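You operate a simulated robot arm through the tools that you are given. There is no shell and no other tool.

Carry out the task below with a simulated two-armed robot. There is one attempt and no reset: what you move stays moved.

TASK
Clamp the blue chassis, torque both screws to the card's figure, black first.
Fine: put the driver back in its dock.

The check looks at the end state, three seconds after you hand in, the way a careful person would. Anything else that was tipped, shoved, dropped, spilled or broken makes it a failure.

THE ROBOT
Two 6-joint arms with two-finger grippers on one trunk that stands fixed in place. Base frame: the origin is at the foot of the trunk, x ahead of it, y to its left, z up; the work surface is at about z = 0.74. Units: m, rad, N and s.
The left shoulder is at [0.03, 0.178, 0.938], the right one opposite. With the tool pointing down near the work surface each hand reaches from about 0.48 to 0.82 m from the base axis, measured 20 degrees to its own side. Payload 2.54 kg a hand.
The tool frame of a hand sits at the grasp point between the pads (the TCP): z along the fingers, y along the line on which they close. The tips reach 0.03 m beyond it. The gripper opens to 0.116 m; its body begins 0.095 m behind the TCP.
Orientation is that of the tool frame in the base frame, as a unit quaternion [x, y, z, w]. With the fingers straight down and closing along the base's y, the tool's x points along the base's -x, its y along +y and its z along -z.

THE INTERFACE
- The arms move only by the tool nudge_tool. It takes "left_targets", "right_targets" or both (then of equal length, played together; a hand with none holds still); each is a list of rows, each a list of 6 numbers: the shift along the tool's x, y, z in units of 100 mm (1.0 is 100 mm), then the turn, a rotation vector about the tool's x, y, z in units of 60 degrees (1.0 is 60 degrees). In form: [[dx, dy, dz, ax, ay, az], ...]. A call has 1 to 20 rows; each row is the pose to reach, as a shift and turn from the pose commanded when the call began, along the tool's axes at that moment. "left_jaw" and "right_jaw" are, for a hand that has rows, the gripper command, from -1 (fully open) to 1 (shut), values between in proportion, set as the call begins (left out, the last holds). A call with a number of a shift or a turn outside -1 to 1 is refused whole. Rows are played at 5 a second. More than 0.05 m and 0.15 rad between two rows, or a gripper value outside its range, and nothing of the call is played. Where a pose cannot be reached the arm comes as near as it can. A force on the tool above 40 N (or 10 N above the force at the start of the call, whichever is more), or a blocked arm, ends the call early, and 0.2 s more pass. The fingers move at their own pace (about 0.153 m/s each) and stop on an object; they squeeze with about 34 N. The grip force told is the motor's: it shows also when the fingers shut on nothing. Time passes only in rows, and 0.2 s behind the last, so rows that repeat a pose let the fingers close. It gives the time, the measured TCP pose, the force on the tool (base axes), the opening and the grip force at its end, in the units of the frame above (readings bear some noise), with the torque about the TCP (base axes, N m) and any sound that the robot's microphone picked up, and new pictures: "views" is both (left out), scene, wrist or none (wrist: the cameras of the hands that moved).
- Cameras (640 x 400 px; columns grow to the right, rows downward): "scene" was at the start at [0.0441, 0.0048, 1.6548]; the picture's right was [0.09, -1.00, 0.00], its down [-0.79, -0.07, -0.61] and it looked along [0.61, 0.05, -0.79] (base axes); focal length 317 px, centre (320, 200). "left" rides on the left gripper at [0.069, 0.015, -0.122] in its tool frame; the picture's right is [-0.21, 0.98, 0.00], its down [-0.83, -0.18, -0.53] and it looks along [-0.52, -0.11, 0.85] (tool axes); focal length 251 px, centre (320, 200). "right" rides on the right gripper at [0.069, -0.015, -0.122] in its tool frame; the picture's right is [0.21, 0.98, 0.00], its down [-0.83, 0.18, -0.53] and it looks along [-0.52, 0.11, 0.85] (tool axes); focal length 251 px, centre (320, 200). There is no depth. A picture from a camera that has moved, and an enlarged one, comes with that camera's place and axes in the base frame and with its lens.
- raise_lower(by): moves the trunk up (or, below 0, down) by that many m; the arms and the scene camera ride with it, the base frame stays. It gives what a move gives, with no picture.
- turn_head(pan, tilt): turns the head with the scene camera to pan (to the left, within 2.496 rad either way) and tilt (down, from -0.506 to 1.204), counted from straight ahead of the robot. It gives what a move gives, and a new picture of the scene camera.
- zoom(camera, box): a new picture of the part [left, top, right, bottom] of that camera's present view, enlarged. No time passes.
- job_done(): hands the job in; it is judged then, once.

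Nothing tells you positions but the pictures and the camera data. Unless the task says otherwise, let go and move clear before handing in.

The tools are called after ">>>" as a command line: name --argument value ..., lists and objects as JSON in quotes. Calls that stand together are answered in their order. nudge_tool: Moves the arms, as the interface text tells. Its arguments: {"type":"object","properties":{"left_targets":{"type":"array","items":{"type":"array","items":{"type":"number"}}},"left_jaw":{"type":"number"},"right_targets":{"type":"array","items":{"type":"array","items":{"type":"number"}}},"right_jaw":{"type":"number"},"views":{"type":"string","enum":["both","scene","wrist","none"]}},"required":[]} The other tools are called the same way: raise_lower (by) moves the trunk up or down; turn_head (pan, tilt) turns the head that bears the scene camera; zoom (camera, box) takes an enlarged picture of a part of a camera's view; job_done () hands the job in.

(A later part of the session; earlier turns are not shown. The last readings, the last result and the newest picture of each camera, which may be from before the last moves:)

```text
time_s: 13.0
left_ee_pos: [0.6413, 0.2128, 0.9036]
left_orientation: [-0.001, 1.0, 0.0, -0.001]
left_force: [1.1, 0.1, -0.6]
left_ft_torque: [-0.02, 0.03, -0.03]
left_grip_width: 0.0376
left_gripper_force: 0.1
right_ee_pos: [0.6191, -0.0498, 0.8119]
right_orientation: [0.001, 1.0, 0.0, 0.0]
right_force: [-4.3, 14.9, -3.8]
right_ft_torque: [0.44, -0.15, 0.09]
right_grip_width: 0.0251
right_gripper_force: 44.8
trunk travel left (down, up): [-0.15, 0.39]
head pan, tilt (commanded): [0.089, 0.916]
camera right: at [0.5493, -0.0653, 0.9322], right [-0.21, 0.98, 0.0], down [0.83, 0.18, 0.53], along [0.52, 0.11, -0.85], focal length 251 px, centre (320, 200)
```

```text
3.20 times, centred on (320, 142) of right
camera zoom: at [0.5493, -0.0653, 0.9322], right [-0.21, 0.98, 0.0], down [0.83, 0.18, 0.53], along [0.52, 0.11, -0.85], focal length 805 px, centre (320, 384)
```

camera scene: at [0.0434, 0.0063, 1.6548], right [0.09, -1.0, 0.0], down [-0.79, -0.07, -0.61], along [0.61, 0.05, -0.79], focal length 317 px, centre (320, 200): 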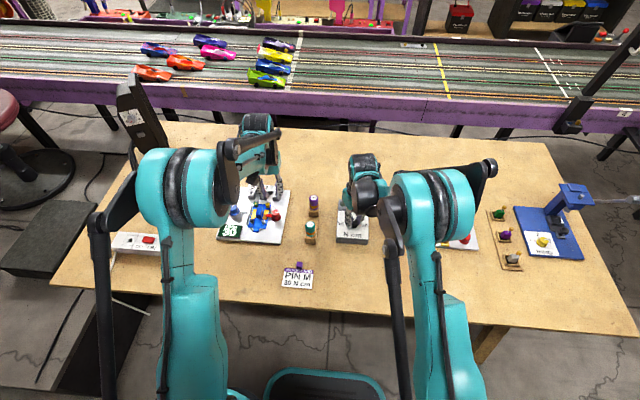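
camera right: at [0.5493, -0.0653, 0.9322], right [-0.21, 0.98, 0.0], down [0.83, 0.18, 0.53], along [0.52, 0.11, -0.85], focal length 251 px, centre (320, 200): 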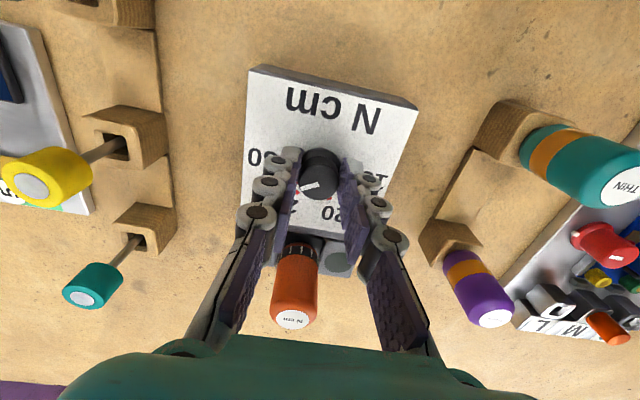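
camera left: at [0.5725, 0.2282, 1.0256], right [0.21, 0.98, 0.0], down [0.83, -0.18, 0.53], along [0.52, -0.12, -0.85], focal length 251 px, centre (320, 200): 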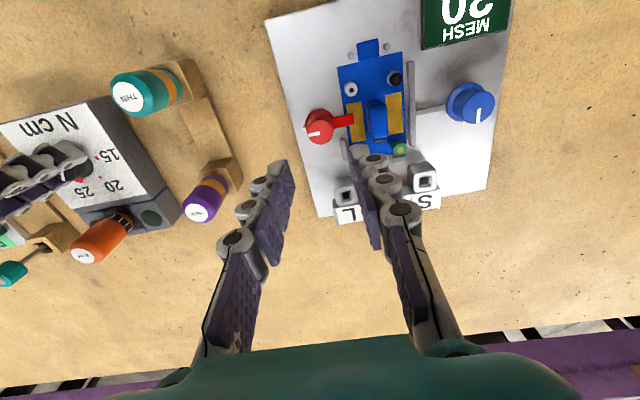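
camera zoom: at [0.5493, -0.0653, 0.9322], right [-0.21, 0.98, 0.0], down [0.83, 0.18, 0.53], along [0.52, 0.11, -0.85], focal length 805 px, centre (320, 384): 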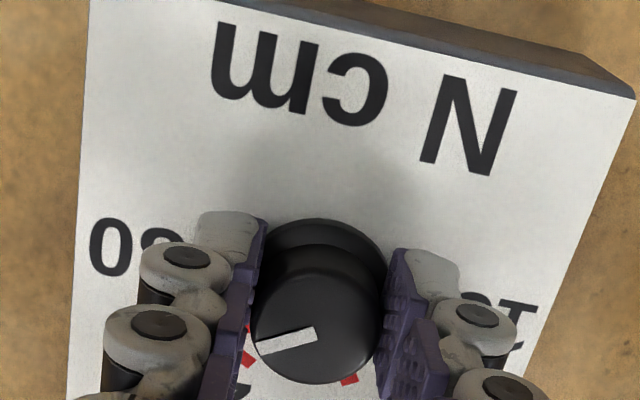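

The dial turns with the hand and is halfway there. I'll continue another 30° to reach 30.

>>> nudge_tool --right_targets '[[0.002, 0.012, 0, 0, 0, 0.1], [0.002, 0.012, 0, 0, 0, 0.2], [0.002, 0.012, 0, 0, 0, 0.3], [0.002, 0.012, 0, 0, 0, 0.4], [0.002, 0.012, 0, 0, 0, 0.5], [0.002, 0.012, 0, 0, 0, 0.5]]' --views "wrist"

>>> zoom --camera "right" --box '[220, 80, 420, 205]'

```text
time_s: 14.4
left_ee_pos: [0.642, 0.2139, 0.9026]
left_orientation: [-0.001, 1.0, -0.001, 0.0]
left_force: [0.3, 0.1, -0.4]
left_ft_torque: [0.0, 0.02, 0.0]
left_grip_width: 0.0378
left_gripper_force: 0.2
right_ee_pos: [0.6192, -0.0479, 0.8115]
right_orientation: [0.259, 0.966, 0.0, 0.0]
right_force: [7.4, 22.7, 1.8]
right_ft_torque: [0.7, -0.21, 0.12]
right_grip_width: 0.0252
right_gripper_force: 44.9
trunk travel left (down, up): [-0.15, 0.39]
head pan, tilt (commanded): [0.089, 0.916]
camera right: at [0.5515, -0.0266, 0.9322], right [0.3, 0.95, 0.0], down [0.81, -0.26, 0.53], along [0.51, -0.16, -0.85], focal length 251 px, centre (320, 200)
```

right: 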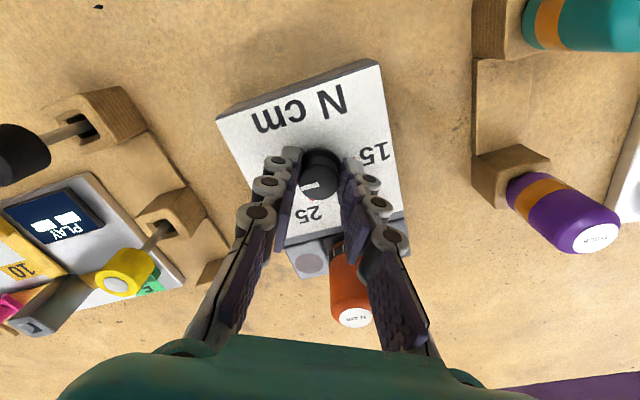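

```text
3.20 times, centred on (320, 142) of right
camera zoom: at [0.5515, -0.0266, 0.9322], right [0.3, 0.95, 0.0], down [0.81, -0.26, 0.53], along [0.51, -0.16, -0.85], focal length 805 px, centre (320, 384)
```

zoom: 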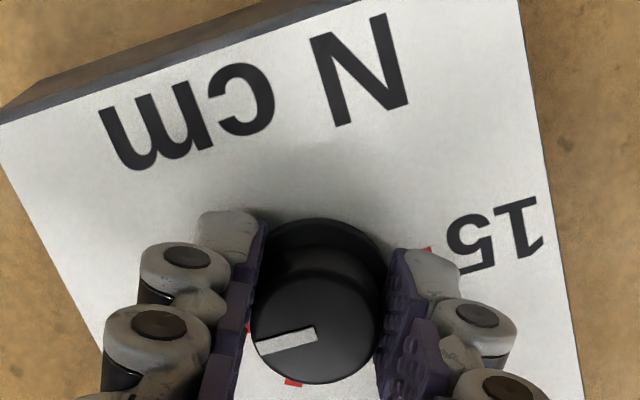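

The dial has been turned the full 60°. I'll release it, lift straight up, and read the setting.

>>> nudge_tool --right_targets '[[0, 0, 0, 0, 0, 0], [0, 0, 0, 0, 0, 0], [0, 0, -0.15, 0, 0, 0], [0, 0, -0.4, 0, 0, 0], [0, 0, -0.7, 0, 0, 0], [0, 0, -1.0, 0, 0, 0]]' --right_jaw 0.35

>>> zoom --camera "right" --box '[220, 50, 420, 175]'

>>> zoom --camera "scene" --box '[320, 180, 400, 250]'

```text
time_s: 15.8
left_ee_pos: [0.6401, 0.2129, 0.9035]
left_orientation: [0.001, 1.0, 0.0, 0.0]
left_force: [-0.9, -1.1, -0.9]
left_ft_torque: [-0.02, -0.02, -0.01]
left_grip_width: 0.0375
left_gripper_force: 0.0
right_ee_pos: [0.6174, -0.0506, 0.9117]
right_orientation: [0.259, 0.966, 0.0, -0.001]
right_force: [0.7, 0.4, 0.1]
right_ft_torque: [0.0, -0.02, 0.03]
right_grip_width: 0.0378
right_gripper_force: 0.1
trunk travel left (down, up): [-0.15, 0.39]
head pan, tilt (commanded): [0.089, 0.916]
camera scene: at [0.0434, 0.0048, 1.6548], right [0.09, -1.0, 0.0], down [-0.79, -0.07, -0.61], along [0.61, 0.05, -0.79], focal length 317 px, centre (320, 200)
camera right: at [0.5502, -0.0286, 1.0327], right [0.3, 0.95, 0.0], down [0.81, -0.26, 0.53], along [0.51, -0.16, -0.85], focal length 251 px, centre (320, 200)
```

scene: 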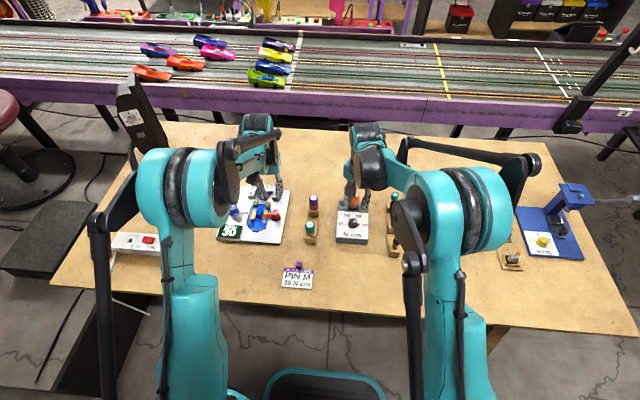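
right: 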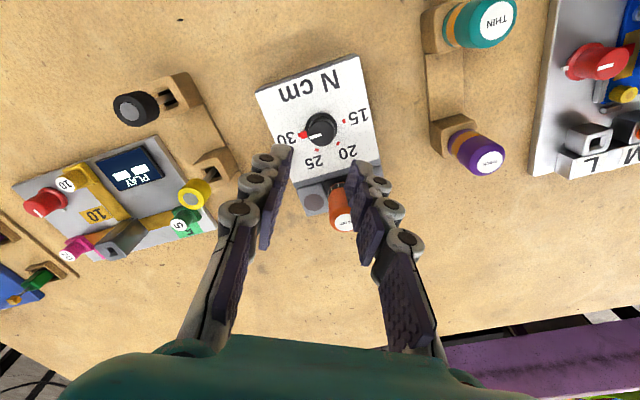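

```text
3.20 times, centred on (320, 112) of right
camera zoom: at [0.5502, -0.0286, 1.0327], right [0.3, 0.95, 0.0], down [0.81, -0.26, 0.53], along [0.51, -0.16, -0.85], focal length 805 px, centre (320, 480)
```

zoom: 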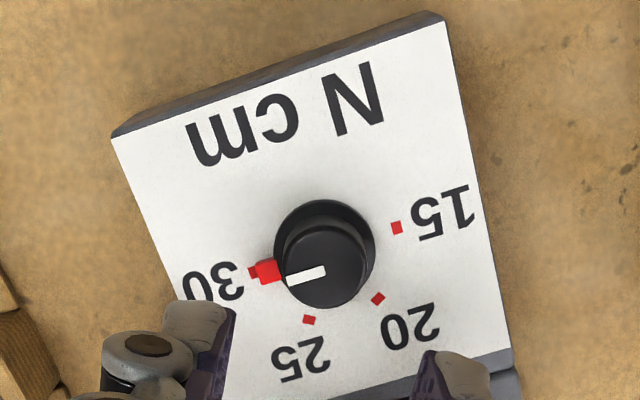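

```text
5.71 times, centred on (360, 215) of scene
camera zoom: at [0.0434, 0.0048, 1.6548], right [0.09, -1.0, 0.0], down [-0.79, -0.07, -0.61], along [0.61, 0.05, -0.79], focal length 1809 px, centre (91, 114)
```

zoom: 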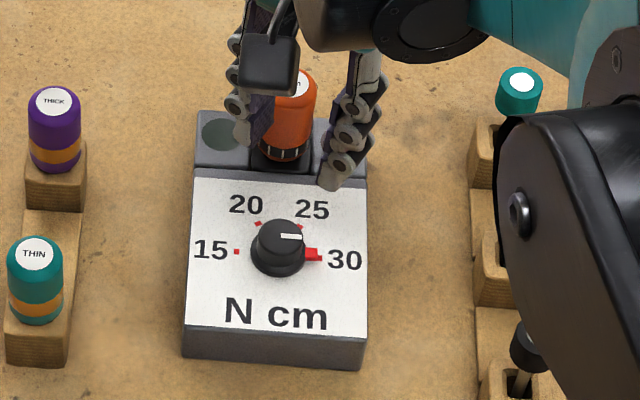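

The dial now reads 30. The next job is to take the orange torque driver with the left hand, so I'll retreat the right arm up and to the right and bring the left hand over for a look.

>>> nudge_tool --right_targets '[[0, -0.05, -0.15, 0, 0, -0.05], [0, -0.15, -0.3, 0, 0, -0.15], [0, -0.3, -0.45, 0, 0, -0.25], [0, -0.5, -0.6, 0, 0, -0.35], [0, -0.7, -0.7, 0, 0, -0.45], [0, -0.95, -0.7, 0, 0, -0.5]]' --left_targets '[[0, 0, -0.1, 0, 0, 0], [-0.05, -0.15, -0.2, 0, 0, 0], [-0.1, -0.35, -0.35, 0, 0, 0], [-0.15, -0.55, -0.45, 0, 0, 0], [-0.2, -0.75, -0.45, 0, 0, 0], [-0.2, -0.95, -0.45, 0, 0, 0]]' --left_jaw 0.0 --views "none"

>>> nudge_tool --right_targets '[[0.1, -0.2, 0, 0, 0, 0], [0.2, -0.4, 0, 0, 0, 0], [0.3, -0.6, 0, 0, 0, 0], [0.4, -0.8, 0, 0, 0, 0], [0.5, -1.0, 0, 0, 0, 0]]' --left_targets '[[0, -0.2, 0, 0, 0, 0], [0, -0.4, 0, 0, 0, 0], [0, -0.6, 0, 0, 0, 0], [0, -0.8, 0, 0, 0, 0], [0, -0.95, 0, 0, 0, 0]]'

```text
time_s: 17.2
left_ee_pos: [0.6615, 0.116, 0.9492]
left_orientation: [0.0, 1.0, 0.0, -0.001]
left_force: [-1.3, 0.1, -0.3]
left_ft_torque: [0.0, -0.02, -0.04]
left_grip_width: 0.0578
left_gripper_force: 0.1
right_ee_pos: [0.5701, -0.1336, 0.9815]
right_orientation: [-0.001, 1.0, 0.0, -0.001]
right_force: [-0.4, -0.6, -0.2]
right_ft_torque: [0.04, -0.06, 0.02]
right_grip_width: 0.0378
right_gripper_force: 0.0
trunk travel left (down, up): [-0.15, 0.39]
head pan, tilt (commanded): [0.089, 0.916]
```

```text
time_s: 18.4
left_ee_pos: [0.6614, 0.0209, 0.9498]
left_orientation: [-0.001, 1.0, 0.0, 0.0]
left_force: [-0.1, -0.6, 0.4]
left_ft_torque: [0.03, -0.02, -0.04]
left_grip_width: 0.0578
left_gripper_force: 0.0
right_ee_pos: [0.5206, -0.2332, 0.9829]
right_orientation: [0.0, 1.0, 0.0, 0.0]
right_force: [0.1, -0.7, 0.2]
right_ft_torque: [0.02, -0.02, -0.01]
right_grip_width: 0.0378
right_gripper_force: 0.0
trunk travel left (down, up): [-0.15, 0.39]
head pan, tilt (commanded): [0.089, 0.916]
camera scene: at [0.0437, 0.0038, 1.6548], right [0.09, -1.0, 0.0], down [-0.79, -0.07, -0.61], along [0.61, 0.05, -0.79], focal length 317 px, centre (320, 200)
camera right: at [0.451, -0.2485, 1.1029], right [-0.22, 0.98, 0.0], down [0.83, 0.18, 0.53], along [0.52, 0.12, -0.85], focal length 251 px, centre (320, 200)
camera left: at [0.5935, 0.0363, 1.0711], right [0.21, 0.98, 0.0], down [0.83, -0.18, 0.53], along [0.52, -0.11, -0.85], focal length 251 px, centre (320, 200)
```

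scene: 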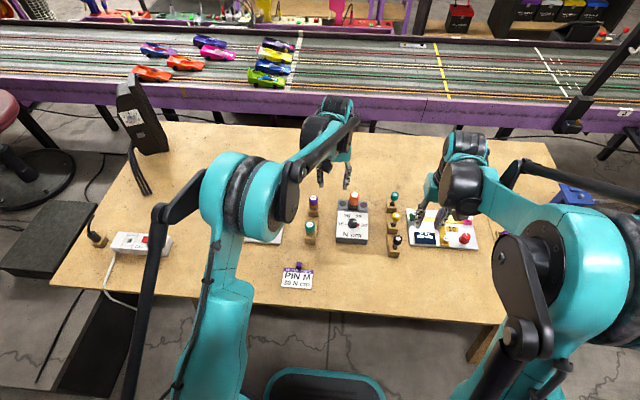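
right: 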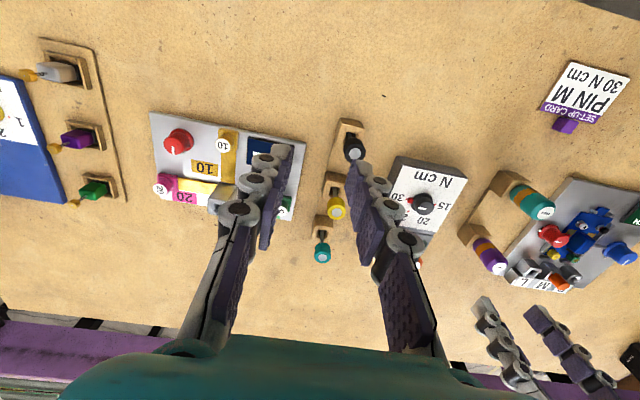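
left: 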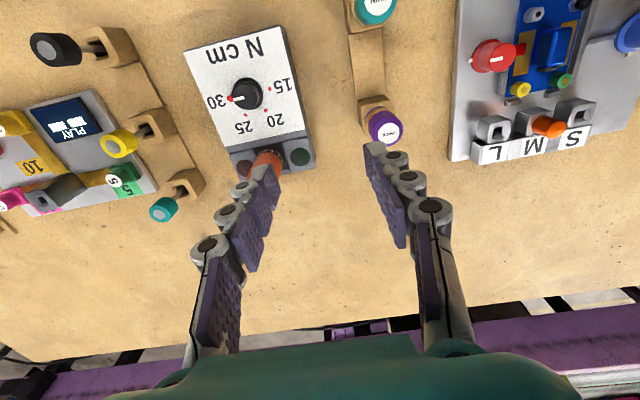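

The dial still reads 30 and the driver is docked. In the scene picture the PLAY display looks as if it shows something, so I'll check that and get a clear view of the driver.

>>> zoom --camera "scene" --box '[380, 185, 500, 265]'

>>> zoom --camera "scene" --box '[325, 175, 385, 245]'

>>> zoom --camera "left" --box '[0, 80, 200, 230]'

```text
5.00 times, centred on (440, 225) of scene
camera zoom: at [0.0437, 0.0038, 1.6548], right [0.09, -1.0, 0.0], down [-0.79, -0.07, -0.61], along [0.61, 0.05, -0.79], focal length 1583 px, centre (-280, 75)
```

zoom: 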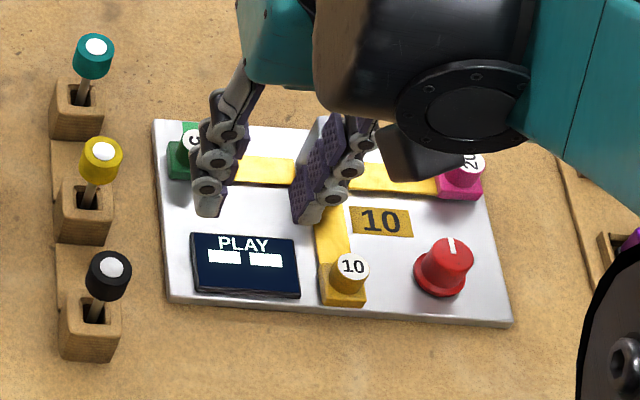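

```text
5.71 times, centred on (355, 210) of scene
camera zoom: at [0.0437, 0.0038, 1.6548], right [0.09, -1.0, 0.0], down [-0.79, -0.07, -0.61], along [0.61, 0.05, -0.79], focal length 1809 px, centre (120, 143)
```

zoom: 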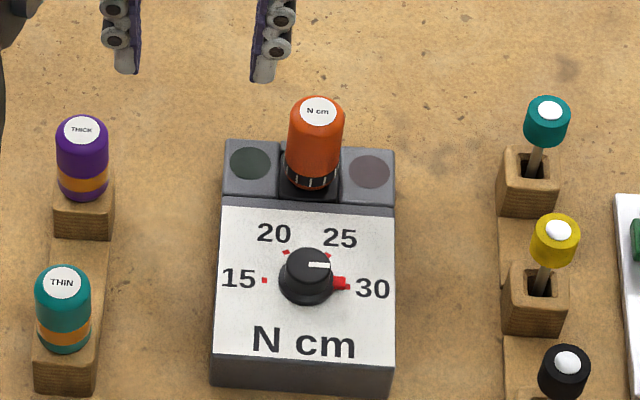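

```text
2.67 times, centred on (100, 155) of left
camera zoom: at [0.5935, 0.0363, 1.0711], right [0.21, 0.98, 0.0], down [0.83, -0.18, 0.53], along [0.52, -0.11, -0.85], focal length 670 px, centre (907, 320)
```

zoom: 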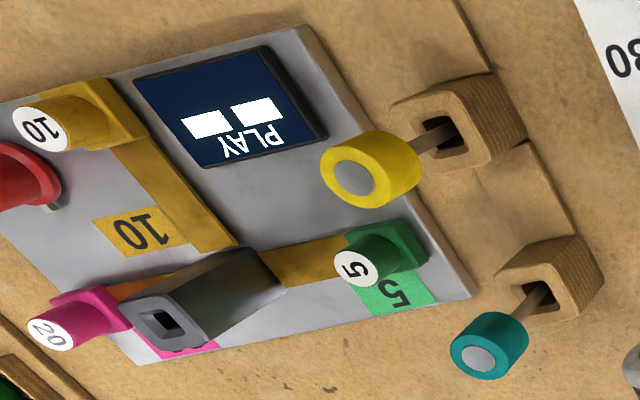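

PLAY is unchanged. The driver handle is about 32 mm across with its top near z 0.84. I'll bring the left hand over it at a safe height to locate it precisely.

>>> nudge_tool --left_targets '[[0, -0.2, 0, 0, 0, 0], [0, -0.4, 0, 0, 0, 0], [-0.1, -0.6, 0, 0, 0, 0], [-0.2, -0.72, 0, 0, 0, 0], [-0.2, -0.72, 0, 0, 0, 0]]' --left_jaw -0.2

>>> zoom --camera "left" --box '[220, 60, 420, 185]'

```text
time_s: 19.6
left_ee_pos: [0.6808, -0.0499, 0.949]
left_orientation: [0.0, 1.0, 0.0, 0.0]
left_force: [0.1, 0.6, -0.1]
left_ft_torque: [-0.02, -0.02, -0.01]
left_grip_width: 0.0697
left_gripper_force: 0.1
right_ee_pos: [0.5207, -0.2324, 0.9823]
right_orientation: [0.0, 1.0, 0.001, 0.0]
right_force: [0.1, 0.0, -0.3]
right_ft_torque: [-0.05, -0.02, 0.01]
right_grip_width: 0.0378
right_gripper_force: 0.1
trunk travel left (down, up): [-0.15, 0.39]
head pan, tilt (commanded): [0.089, 0.916]
camera scene: at [0.044, 0.0046, 1.6548], right [0.09, -1.0, 0.0], down [-0.79, -0.07, -0.61], along [0.61, 0.05, -0.79], focal length 317 px, centre (320, 200)
camera left: at [0.6136, -0.035, 1.0704], right [0.21, 0.98, 0.0], down [0.83, -0.18, 0.53], along [0.52, -0.11, -0.85], focal length 251 px, centre (320, 200)
```

scene: 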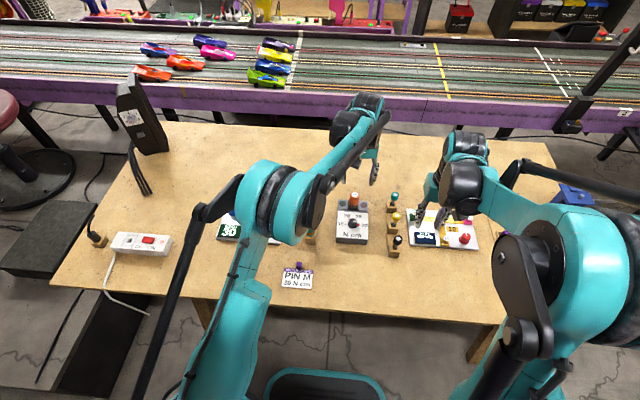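
left: 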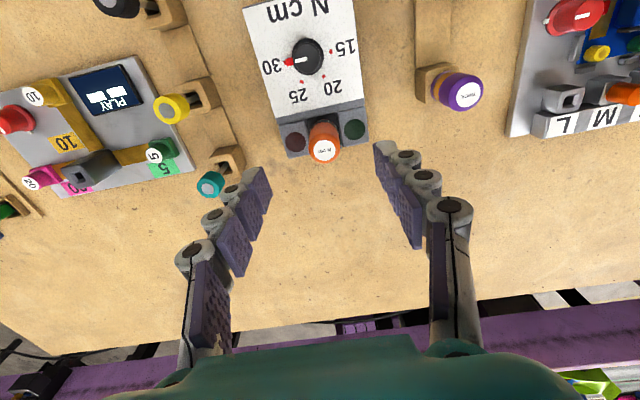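

```text
3.20 times, centred on (320, 122) of left
camera zoom: at [0.6136, -0.035, 1.0704], right [0.21, 0.98, 0.0], down [0.83, -0.18, 0.53], along [0.52, -0.11, -0.85], focal length 805 px, centre (320, 448)
```

zoom: 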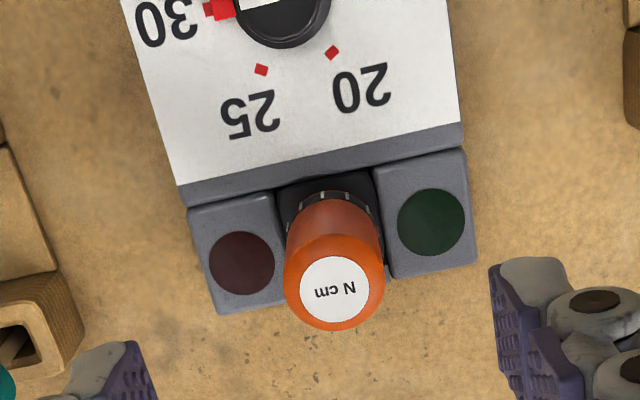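

The driver's axis is near (0.700, -0.049) and its top is near z 0.842. The lamp blocks beside it reach about z 0.78. I'll hover just above the handle and refine.

>>> nudge_tool --left_targets '[[-0.06, 0, 0.16, 0, 0, 0], [-0.12, 0, 0.32, 0, 0, 0], [-0.19, 0.005, 0.48, 0, 0, 0], [-0.19, 0.005, 0.6, 0, 0, 0], [-0.19, 0.005, 0.6, 0, 0, 0]]'

>>> zoom --camera "left" --box '[220, 80, 420, 205]'

>>> zoom --camera "scene" --box '[310, 150, 400, 220]'

```text
time_s: 20.8
left_ee_pos: [0.7011, -0.0495, 0.8898]
left_orientation: [0.0, 1.0, 0.0, 0.0]
left_force: [0.2, 0.4, -0.3]
left_ft_torque: [0.03, 0.03, -0.06]
left_grip_width: 0.0697
left_gripper_force: 0.0
right_ee_pos: [0.5207, -0.2332, 0.9823]
right_orientation: [0.0, 1.0, 0.0, 0.001]
right_force: [0.0, -0.1, 0.2]
right_ft_torque: [-0.02, 0.01, 0.02]
right_grip_width: 0.0379
right_gripper_force: 0.0
trunk travel left (down, up): [-0.15, 0.39]
head pan, tilt (commanded): [0.089, 0.916]
camera scene: at [0.0442, 0.0046, 1.6548], right [0.09, -1.0, 0.0], down [-0.79, -0.07, -0.61], along [0.61, 0.05, -0.79], focal length 317 px, centre (320, 200)
camera left: at [0.6324, -0.0348, 1.0105], right [0.21, 0.98, 0.0], down [0.83, -0.18, 0.53], along [0.52, -0.11, -0.85], focal length 251 px, centre (320, 200)
```

scene: 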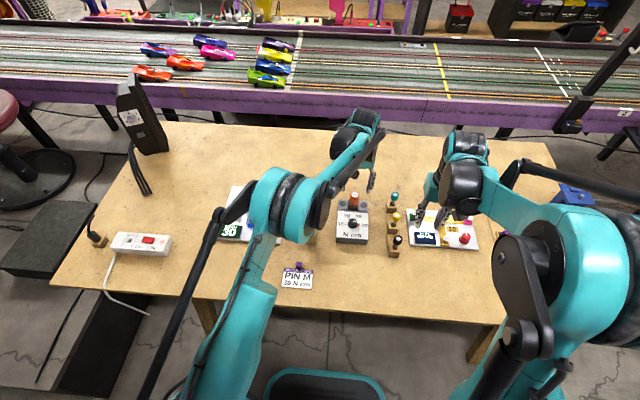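
left: 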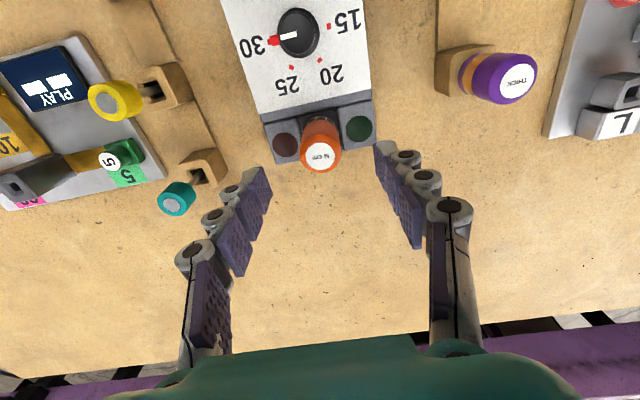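

```text
3.20 times, centred on (320, 142) of left
camera zoom: at [0.6324, -0.0348, 1.0105], right [0.21, 0.98, 0.0], down [0.83, -0.18, 0.53], along [0.52, -0.11, -0.85], focal length 805 px, centre (320, 384)
```

zoom: 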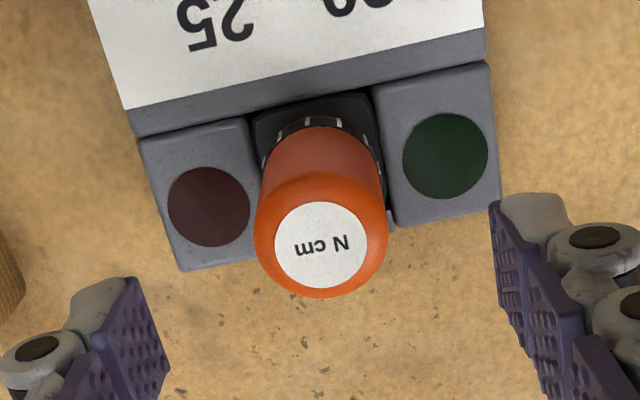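

```text
5.71 times, centred on (355, 185) of scene
camera zoom: at [0.0442, 0.0046, 1.6548], right [0.09, -1.0, 0.0], down [-0.79, -0.07, -0.61], along [0.61, 0.05, -0.79], focal length 1809 px, centre (120, 286)
```

zoom: 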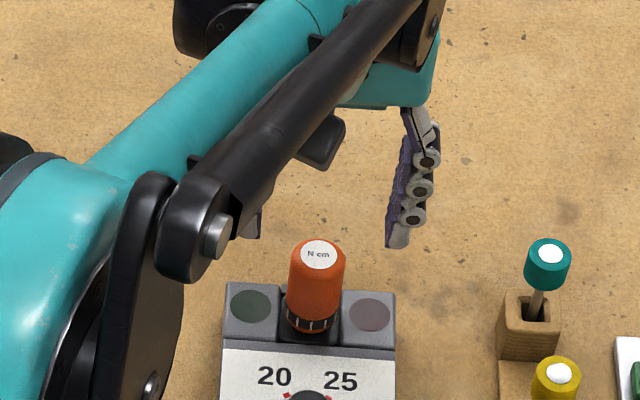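

The driver's axis is at about (0.6995, -0.049), which matches the hand to about 1 mm. I'll come straight down around the handle and close.

>>> nudge_tool --left_targets '[[0.01, 0.005, 0.15, 0, 0, 0], [0.012, 0.005, 0.3, 0, 0, 0], [0.012, 0.005, 0.45, 0, 0, 0], [0.012, 0.005, 0.6, 0, 0, 0], [0.012, 0.005, 0.68, 0, 0, 0], [0.012, 0.005, 0.68, 0, 0, 0]]' --views "wrist"

>>> zoom --camera "left" --box '[220, 100, 420, 225]'

```text
time_s: 22.2
left_ee_pos: [0.6989, -0.0493, 0.8211]
left_orientation: [0.0, 1.0, 0.001, 0.0]
left_force: [-0.2, -0.6, 0.1]
left_ft_torque: [0.03, -0.02, -0.01]
left_grip_width: 0.0696
left_gripper_force: 0.2
right_ee_pos: [0.5216, -0.2343, 0.9817]
right_orientation: [0.0, 1.0, 0.0, 0.0]
right_force: [-0.4, -0.5, 0.4]
right_ft_torque: [-0.01, -0.04, -0.01]
right_grip_width: 0.0377
right_gripper_force: 0.1
trunk travel left (down, up): [-0.15, 0.39]
head pan, tilt (commanded): [0.089, 0.916]
camera left: at [0.6314, -0.0341, 0.9425], right [0.21, 0.98, 0.0], down [0.83, -0.18, 0.53], along [0.52, -0.11, -0.85], focal length 251 px, centre (320, 200)
```

left: 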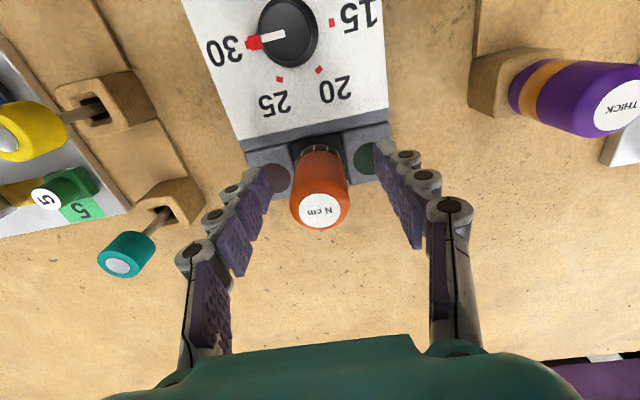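

```text
3.20 times, centred on (320, 162) of left
camera zoom: at [0.6314, -0.0341, 0.9425], right [0.21, 0.98, 0.0], down [0.83, -0.18, 0.53], along [0.52, -0.11, -0.85], focal length 805 px, centre (320, 320)
```

zoom: 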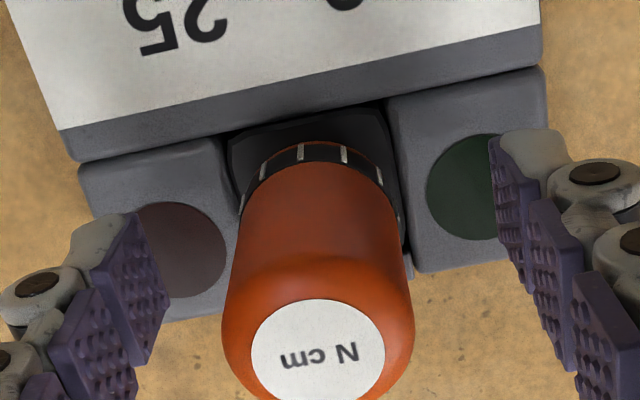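

Triangulating three wrist views puts the driver at x ≈ 0.702, about 2.5 mm ahead of the hand. I'll shift by that much, close on the handle, and check.

>>> nudge_tool --left_targets '[[-0.025, 0, 0, 0, 0, 0], [-0.025, 0, 0, 0, 0, 0]]' --views "none"

>>> nudge_tool --left_targets '[[0, 0, 0, 0, 0, 0], [0, 0, 0, 0, 0, 0], [0, 0, 0, 0, 0, 0], [0, 0, 0, 0, 0, 0]]' --left_jaw 1 --views "wrist"

>>> zoom --camera "left" --box '[220, 100, 420, 225]'

```text
time_s: 22.8
left_ee_pos: [0.7031, -0.0485, 0.8207]
left_orientation: [0.0, 1.0, 0.0, 0.0]
left_force: [0.3, -0.5, 0.0]
left_ft_torque: [0.03, 0.02, -0.01]
left_grip_width: 0.0696
left_gripper_force: 0.1
right_ee_pos: [0.5203, -0.233, 0.9828]
right_orientation: [-0.001, 1.0, 0.0, 0.0]
right_force: [0.2, 0.7, 0.5]
right_ft_torque: [-0.02, 0.0, -0.01]
right_grip_width: 0.0375
right_gripper_force: 0.0
trunk travel left (down, up): [-0.15, 0.39]
head pan, tilt (commanded): [0.089, 0.916]
```

```text
time_s: 23.8
left_ee_pos: [0.7031, -0.049, 0.8215]
left_orientation: [0.0, 1.0, 0.001, 0.0]
left_force: [-0.2, 0.0, 1.6]
left_ft_torque: [0.03, 0.03, -0.01]
left_grip_width: 0.0306
left_gripper_force: 33.9
right_ee_pos: [0.5202, -0.2326, 0.9826]
right_orientation: [0.0, 1.0, 0.0, -0.001]
right_force: [0.3, -0.4, 0.5]
right_ft_torque: [-0.01, 0.03, -0.03]
right_grip_width: 0.0378
right_gripper_force: 0.1
trunk travel left (down, up): [-0.15, 0.39]
head pan, tilt (commanded): [0.089, 0.916]
camera left: at [0.6338, -0.034, 0.9428], right [0.21, 0.98, 0.0], down [0.83, -0.18, 0.53], along [0.52, -0.11, -0.85], focal length 251 px, centre (320, 200)
```

left: 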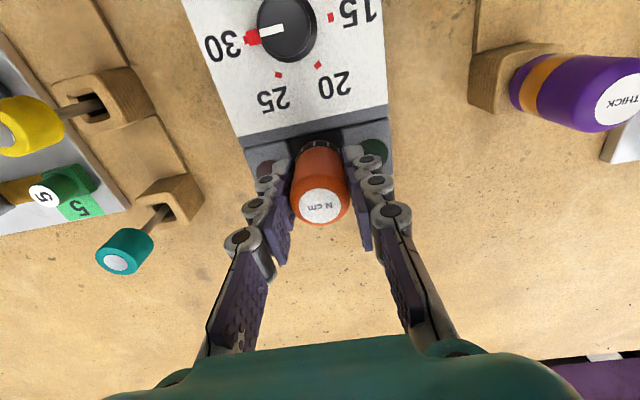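

```text
3.20 times, centred on (320, 162) of left
camera zoom: at [0.6338, -0.034, 0.9428], right [0.21, 0.98, 0.0], down [0.83, -0.18, 0.53], along [0.52, -0.11, -0.85], focal length 805 px, centre (320, 320)
```

zoom: 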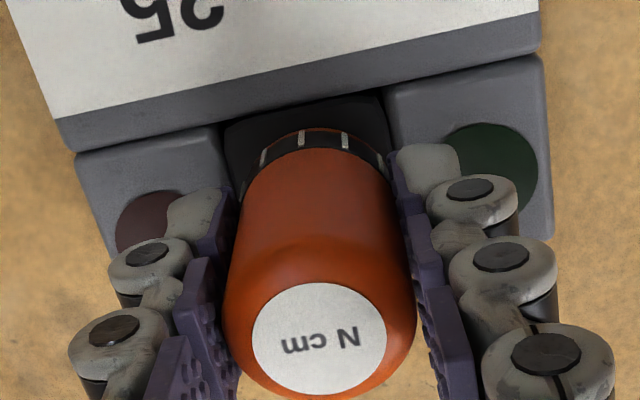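

The driver is gripped, 30.6 mm wide and well centred. The dock pose to remember is TCP (0.703, -0.049, 0.821) at the default orientation. I'll lift straight up.

>>> nudge_tool --left_targets '[[0, 0, -0.1, 0, 0, 0], [0, 0, -0.25, 0, 0, 0], [0, 0, -0.4, 0, 0, 0], [0, 0, -0.6, 0, 0, 0], [0, 0, -0.8, 0, 0, 0], [0, 0, -1.0, 0, 0, 0], [0, 0, -1.0, 0, 0, 0]]'

>>> zoom --camera "scene" --box '[310, 130, 410, 230]'

>>> zoom --camera "right" --box '[340, 140, 540, 340]'

>>> zoom --camera "left" --box '[220, 50, 420, 225]'

```text
time_s: 25.4
left_ee_pos: [0.7029, -0.0491, 0.921]
left_orientation: [0.0, 1.0, -0.002, 0.0]
left_force: [0.0, 0.6, -2.4]
left_ft_torque: [0.03, 0.01, 0.04]
left_grip_width: 0.0309
left_gripper_force: 34.1
right_ee_pos: [0.5217, -0.2324, 0.9817]
right_orientation: [0.0, 1.0, 0.0, 0.0]
right_force: [0.6, -0.5, 0.7]
right_ft_torque: [-0.01, 0.02, 0.0]
right_grip_width: 0.0378
right_gripper_force: 0.1
trunk travel left (down, up): [-0.15, 0.39]
head pan, tilt (commanded): [0.089, 0.916]
camera scene: at [0.0446, 0.0046, 1.6548], right [0.09, -1.0, 0.0], down [-0.79, -0.07, -0.61], along [0.61, 0.05, -0.79], focal length 317 px, centre (320, 200)
camera left: at [0.6344, -0.0334, 1.0428], right [0.21, 0.98, 0.0], down [0.83, -0.18, 0.53], along [0.52, -0.11, -0.85], focal length 251 px, centre (320, 200)
```

scene: 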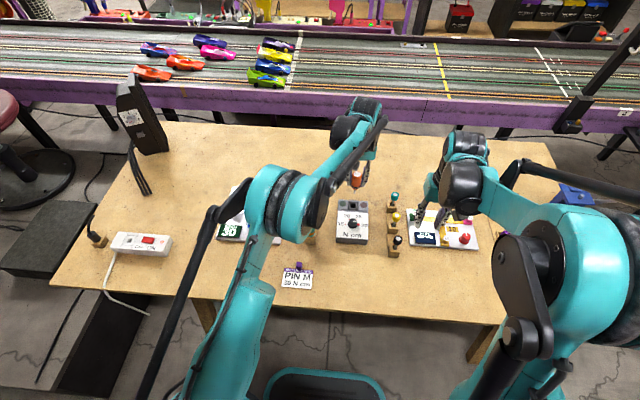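
left: 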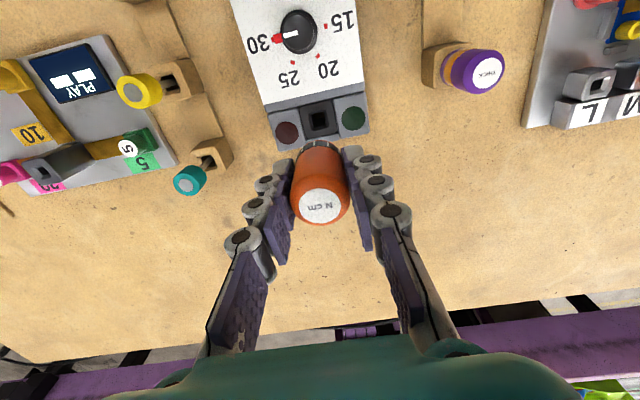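

```text
4.00 times, centred on (360, 180) of scene
camera zoom: at [0.0446, 0.0046, 1.6548], right [0.09, -1.0, 0.0], down [-0.79, -0.07, -0.61], along [0.61, 0.05, -0.79], focal length 1267 px, centre (160, 280)
```

zoom: 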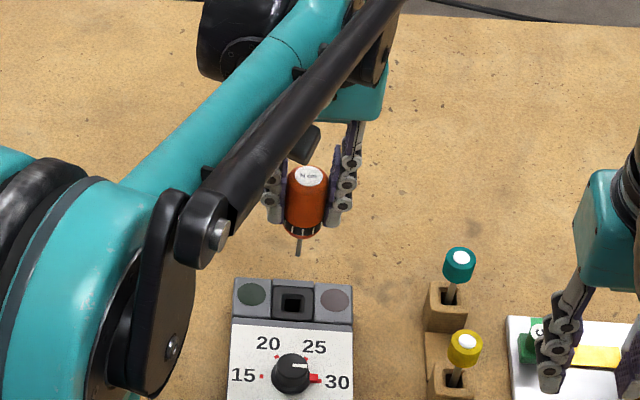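

```text
2.00 times, centred on (440, 240) of right
camera zoom: at [0.4518, -0.2479, 1.1027], right [-0.21, 0.98, 0.0], down [0.83, 0.18, 0.53], along [0.52, 0.11, -0.85], focal length 503 px, centre (80, 120)
```

zoom: 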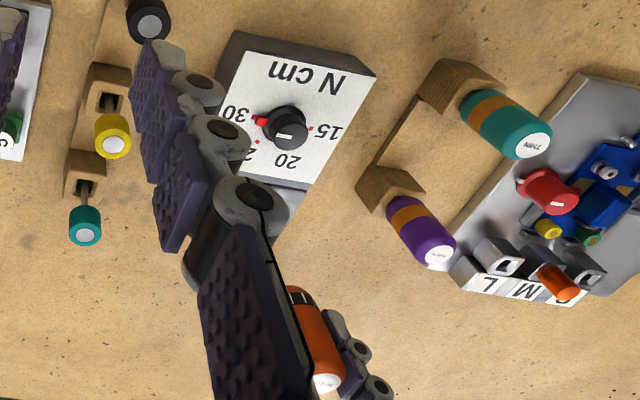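

```text
2.29 times, centred on (320, 138) of left
camera zoom: at [0.6344, -0.0334, 1.0428], right [0.21, 0.98, 0.0], down [0.83, -0.18, 0.53], along [0.52, -0.11, -0.85], focal length 575 px, centre (320, 343)
```

zoom: 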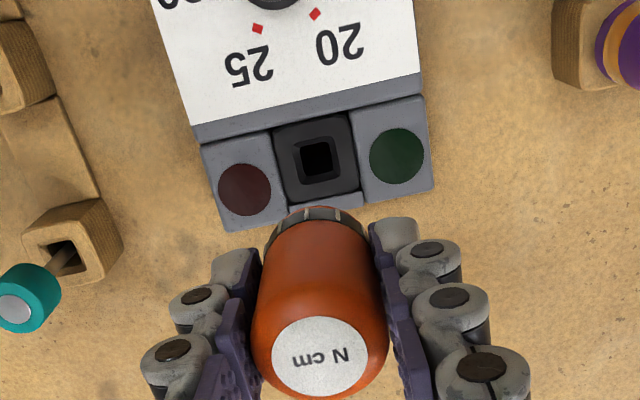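

The driver is out of its dock, with a bit of about 25 mm below the handle, so its tip is about 76 mm below the TCP. By triangulation the black screw is near (0.616, 0.289) and the white one near (0.6165, 0.2475), with heads at about z 0.768. I'll carry the driver high over the feeler gauges towards the black screw.

>>> nudge_tool --left_targets '[[0, 0, -0.25, 0, 0, 0], [0, 0.1, -0.5, 0, 0, 0], [0, 0.3, -0.65, 0, 0, 0], [0.03, 0.5, -0.65, 0, 0, 0], [0.06, 0.7, -0.65, 0, 0, 0], [0.1, 0.9, -0.65, 0, 0, 0]]' --views "none"

>>> nudge_tool --left_targets '[[0.05, 0.2, 0, 0, 0, 0], [0.1, 0.4, 0, 0, 0, 0], [0.15, 0.6, 0, 0, 0, 0], [0.2, 0.8, 0, 0, 0, 0], [0.25, 1.0, 0, 0, 0, 0]]' --views "none"

>>> nudge_tool --left_targets '[[0.1, 0.2, 0, 0, 0, 0], [0.2, 0.4, 0, 0, 0, 0], [0.3, 0.6, 0, 0, 0, 0], [0.4, 0.8, 0, 0, 0, 0], [0.5, 1.0, 0, 0, 0, 0]]' --views "none"

>>> nudge_tool --left_targets '[[0.0, 0.2, 0, 0, 0, 0], [0.0, 0.4, 0, 0, 0, 0], [0.0, 0.48, 0, 0, 0, 0], [0.0, 0.48, 0, 0, 0, 0]]'

```text
time_s: 26.8
left_ee_pos: [0.6912, 0.041, 0.9879]
left_orientation: [0.001, 1.0, 0.0, 0.0]
left_force: [0.0, 0.2, -1.4]
left_ft_torque: [0.03, -0.04, -0.02]
left_grip_width: 0.0306
left_gripper_force: 34.1
right_ee_pos: [0.5215, -0.2318, 0.9814]
right_orientation: [0.0, 1.0, 0.0, 0.001]
right_force: [0.3, -0.2, -0.2]
right_ft_torque: [-0.01, -0.01, 0.0]
right_grip_width: 0.0377
right_gripper_force: 0.0
trunk travel left (down, up): [-0.15, 0.39]
head pan, tilt (commanded): [0.089, 0.916]
```

```text
time_s: 28.0
left_ee_pos: [0.6664, 0.1409, 0.9862]
left_orientation: [0.0, 1.0, 0.0, 0.001]
left_force: [-0.3, -0.2, -2.7]
left_ft_torque: [0.0, 0.0, -0.02]
left_grip_width: 0.0308
left_gripper_force: 34.1
right_ee_pos: [0.5208, -0.232, 0.9815]
right_orientation: [0.0, 1.0, 0.0, 0.0]
right_force: [-1.2, 0.1, -0.4]
right_ft_torque: [0.01, -0.02, 0.03]
right_grip_width: 0.0374
right_gripper_force: 0.0
trunk travel left (down, up): [-0.15, 0.39]
head pan, tilt (commanded): [0.089, 0.916]
```

```text
time_s: 29.2
left_ee_pos: [0.6157, 0.2413, 0.986]
left_orientation: [0.0, 1.0, 0.0, -0.001]
left_force: [0.2, 0.2, -1.2]
left_ft_torque: [-0.04, 0.0, 0.04]
left_grip_width: 0.0306
left_gripper_force: 34.0
right_ee_pos: [0.5195, -0.2328, 0.9833]
right_orientation: [0.0, 1.0, 0.001, 0.0]
right_force: [-0.2, -0.5, 1.2]
right_ft_torque: [-0.01, -0.01, 0.02]
right_grip_width: 0.0376
right_gripper_force: 0.0
trunk travel left (down, up): [-0.15, 0.39]
head pan, tilt (commanded): [0.089, 0.916]
```

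```text
time_s: 30.2
left_ee_pos: [0.6172, 0.2892, 0.9869]
left_orientation: [0.0, 1.0, -0.001, 0.0]
left_force: [0.5, 0.8, -1.6]
left_ft_torque: [-0.02, -0.01, 0.04]
left_grip_width: 0.0306
left_gripper_force: 33.6
right_ee_pos: [0.5214, -0.2323, 0.9828]
right_orientation: [0.0, 1.0, 0.0, -0.001]
right_force: [0.1, 0.0, 0.0]
right_ft_torque: [0.0, -0.03, 0.0]
right_grip_width: 0.0377
right_gripper_force: 0.1
trunk travel left (down, up): [-0.15, 0.39]
head pan, tilt (commanded): [0.089, 0.916]
camera scene: at [0.0443, 0.0046, 1.6548], right [0.09, -1.0, 0.0], down [-0.79, -0.07, -0.61], along [0.61, 0.05, -0.79], focal length 317 px, centre (320, 200)
camera left: at [0.5493, 0.3042, 1.1078], right [0.21, 0.98, 0.0], down [0.83, -0.18, 0.53], along [0.52, -0.11, -0.85], focal length 251 px, centre (320, 200)
```

scene: 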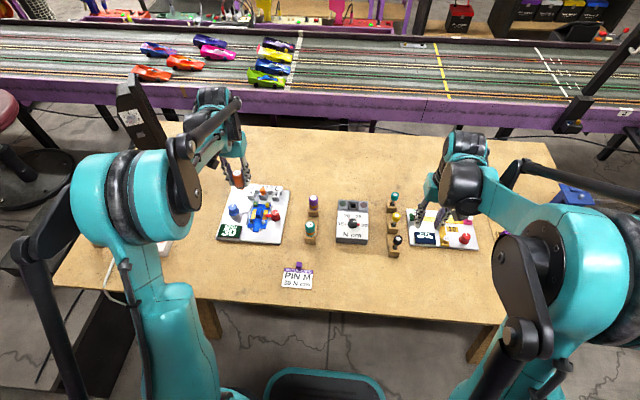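
left: 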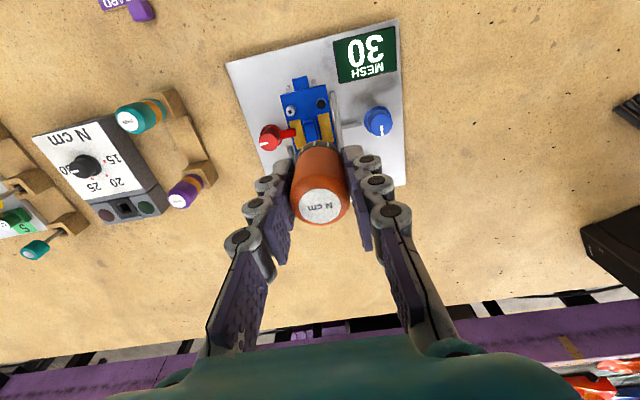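

The hand is above the black screw with both cameras clear. I'll zoom in to see the bit and the screws.

>>> zoom --camera "left" --box '[260, 60, 380, 160]'

>>> zoom --camera "scene" --box '[205, 150, 305, 240]'

```text
4.00 times, centred on (320, 110) of left
camera zoom: at [0.5493, 0.3042, 1.1078], right [0.21, 0.98, 0.0], down [0.83, -0.18, 0.53], along [0.52, -0.11, -0.85], focal length 1006 px, centre (320, 560)
```

zoom: 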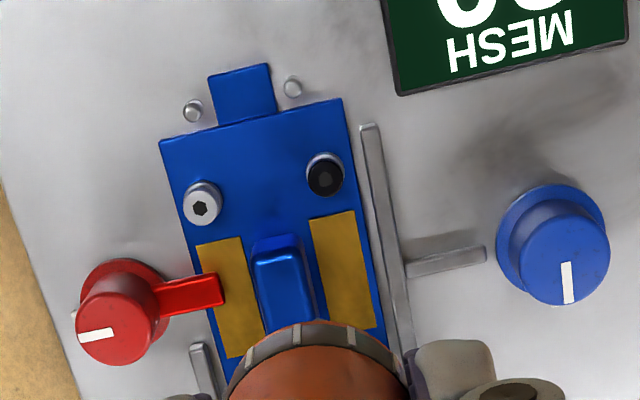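

```text
4.44 times, centred on (255, 195) of scene
camera zoom: at [0.0443, 0.0046, 1.6548], right [0.09, -1.0, 0.0], down [-0.79, -0.07, -0.61], along [0.61, 0.05, -0.79], focal length 1407 px, centre (609, 222)
```

zoom: 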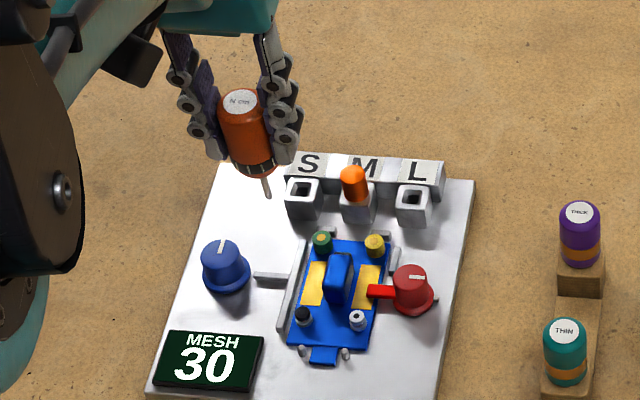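

Refined positions: black screw ≈ (0.616, 0.291), white ≈ (0.617, 0.2495), heads at z ≈ 0.763. The bit tip is about 81 mm below the TCP. For fine alignment I want a side view, so I'll bring the right hand over, empty and high, to use its camera.

>>> nudge_tool --right_targets '[[0, 0.2, 0, 0, 0, 0], [-0.05, 0.4, 0, 0, 0, 0], [-0.1, 0.6, 0, 0, 0, 0], [-0.2, 0.8, 0, 0, 0, 0], [-0.3, 1.0, 0, 0, 0, 0]]' --right_jaw -1 --views "none"

>>> nudge_tool --right_targets '[[-0.1, 0.2, 0, 0, 0, -0.12], [-0.2, 0.4, 0, 0, 0, -0.24], [-0.3, 0.6, 0, 0, 0, -0.36], [-0.4, 0.8, 0, 0, 0, -0.48], [-0.5, 1.0, 0, 0, 0, -0.6]]'

```text
time_s: 31.4
left_ee_pos: [0.6178, 0.2888, 0.9845]
left_orientation: [-0.001, 1.0, 0.0, 0.0]
left_force: [1.1, -0.5, -1.3]
left_ft_torque: [0.01, -0.01, 0.01]
left_grip_width: 0.0305
left_gripper_force: 34.0
right_ee_pos: [0.5514, -0.1334, 0.9811]
right_orientation: [0.0, 1.0, 0.0, -0.001]
right_force: [1.1, 0.1, -1.1]
right_ft_torque: [0.02, 0.03, 0.0]
right_grip_width: 0.1158
right_gripper_force: 0.1
trunk travel left (down, up): [-0.15, 0.39]
head pan, tilt (commanded): [0.089, 0.916]
```

```text
time_s: 32.6
left_ee_pos: [0.618, 0.2894, 0.9854]
left_orientation: [-0.001, 1.0, 0.0, 0.001]
left_force: [0.5, 0.4, -2.0]
left_ft_torque: [0.01, 0.0, 0.01]
left_grip_width: 0.0305
left_gripper_force: 34.0
right_ee_pos: [0.6008, -0.0326, 0.9823]
right_orientation: [-0.31, 0.951, 0.0, 0.0]
right_force: [0.3, 0.4, -0.1]
right_ft_torque: [-0.02, 0.02, -0.02]
right_grip_width: 0.1161
right_gripper_force: 0.1
trunk travel left (down, up): [-0.15, 0.39]
head pan, tilt (commanded): [0.089, 0.916]
camera scene: at [0.0449, 0.0056, 1.6548], right [0.09, -1.0, 0.0], down [-0.79, -0.07, -0.61], along [0.61, 0.05, -0.79], focal length 317 px, centre (320, 200)
camera right: at [0.5544, -0.0853, 1.1025], right [-0.75, 0.66, 0.0], down [0.56, 0.63, 0.53], along [0.35, 0.4, -0.85], focal length 251 px, centre (320, 200)
```

scene: 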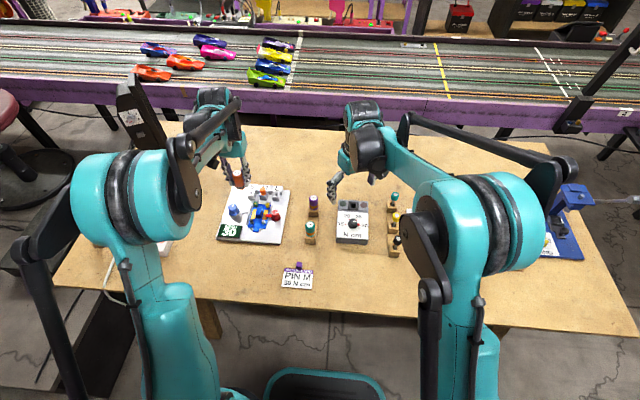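
right: 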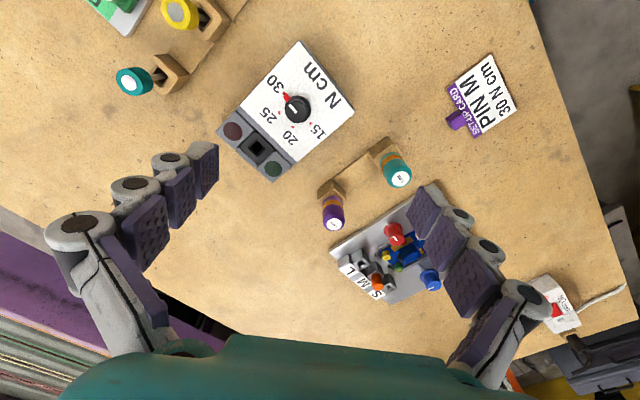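

The right hand's path is clear. I'll continue turning it counter-clockwise and move closer, so its camera looks along +y at the fixture.

>>> nudge_tool --right_targets '[[-0.12, 0.11, 0.05, 0, 0, -0.11], [-0.25, 0.23, 0.1, 0, 0, -0.22], [-0.38, 0.35, 0.15, 0, 0, -0.33], [-0.5, 0.46, 0.2, 0, 0, -0.44], [-0.63, 0.58, 0.25, 0, 0, -0.55], [-0.75, 0.69, 0.3, 0, 0, -0.66]]'

>>> zoom --camera "right" --box '[240, 60, 440, 260]'

```text
time_s: 34.0
left_ee_pos: [0.6179, 0.2887, 0.9865]
left_orientation: [0.0, 1.0, 0.0, 0.0]
left_force: [-0.5, -0.2, -1.3]
left_ft_torque: [-0.01, -0.01, -0.01]
left_grip_width: 0.031
left_gripper_force: 34.1
right_ee_pos: [0.621, 0.0676, 0.9519]
right_orientation: [-0.614, 0.789, -0.001, 0.0]
right_force: [0.1, -0.2, 0.2]
right_ft_torque: [-0.02, 0.01, 0.03]
right_grip_width: 0.1161
right_gripper_force: 0.1
trunk travel left (down, up): [-0.15, 0.39]
head pan, tilt (commanded): [0.089, 0.916]
camera scene: at [0.0445, 0.0053, 1.6548], right [0.09, -1.0, 0.0], down [-0.79, -0.07, -0.61], along [0.61, 0.05, -0.79], focal length 317 px, centre (320, 200)
camera right: at [0.6184, -0.003, 1.0723], right [-1.0, 0.03, 0.0], down [0.03, 0.85, 0.53], along [0.02, 0.53, -0.85], focal length 251 px, centre (320, 200)
```

scene: 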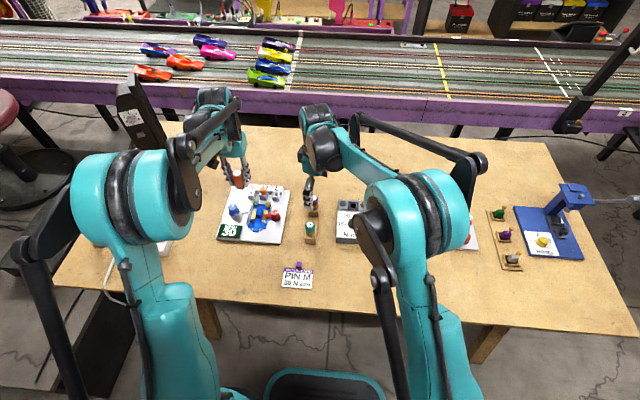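
right: 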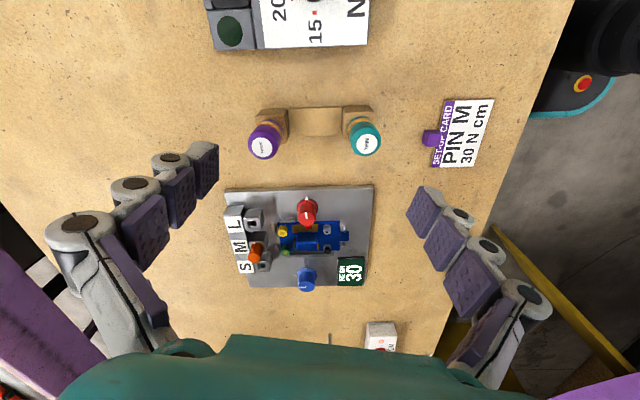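

```text
2.00 times, centred on (340, 160) of right
camera zoom: at [0.6184, -0.003, 1.0723], right [-1.0, 0.03, 0.0], down [0.03, 0.85, 0.53], along [0.02, 0.53, -0.85], focal length 503 px, centre (280, 280)
```

zoom: 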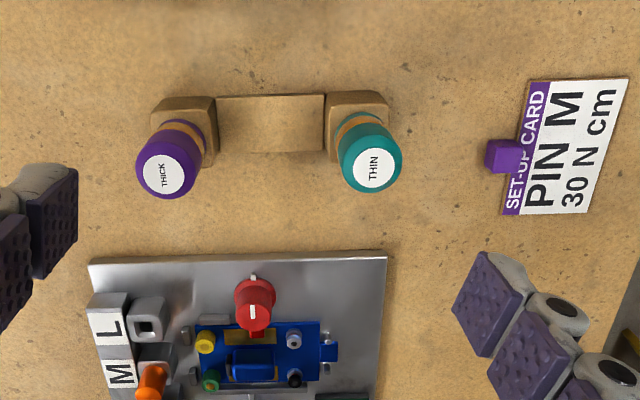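

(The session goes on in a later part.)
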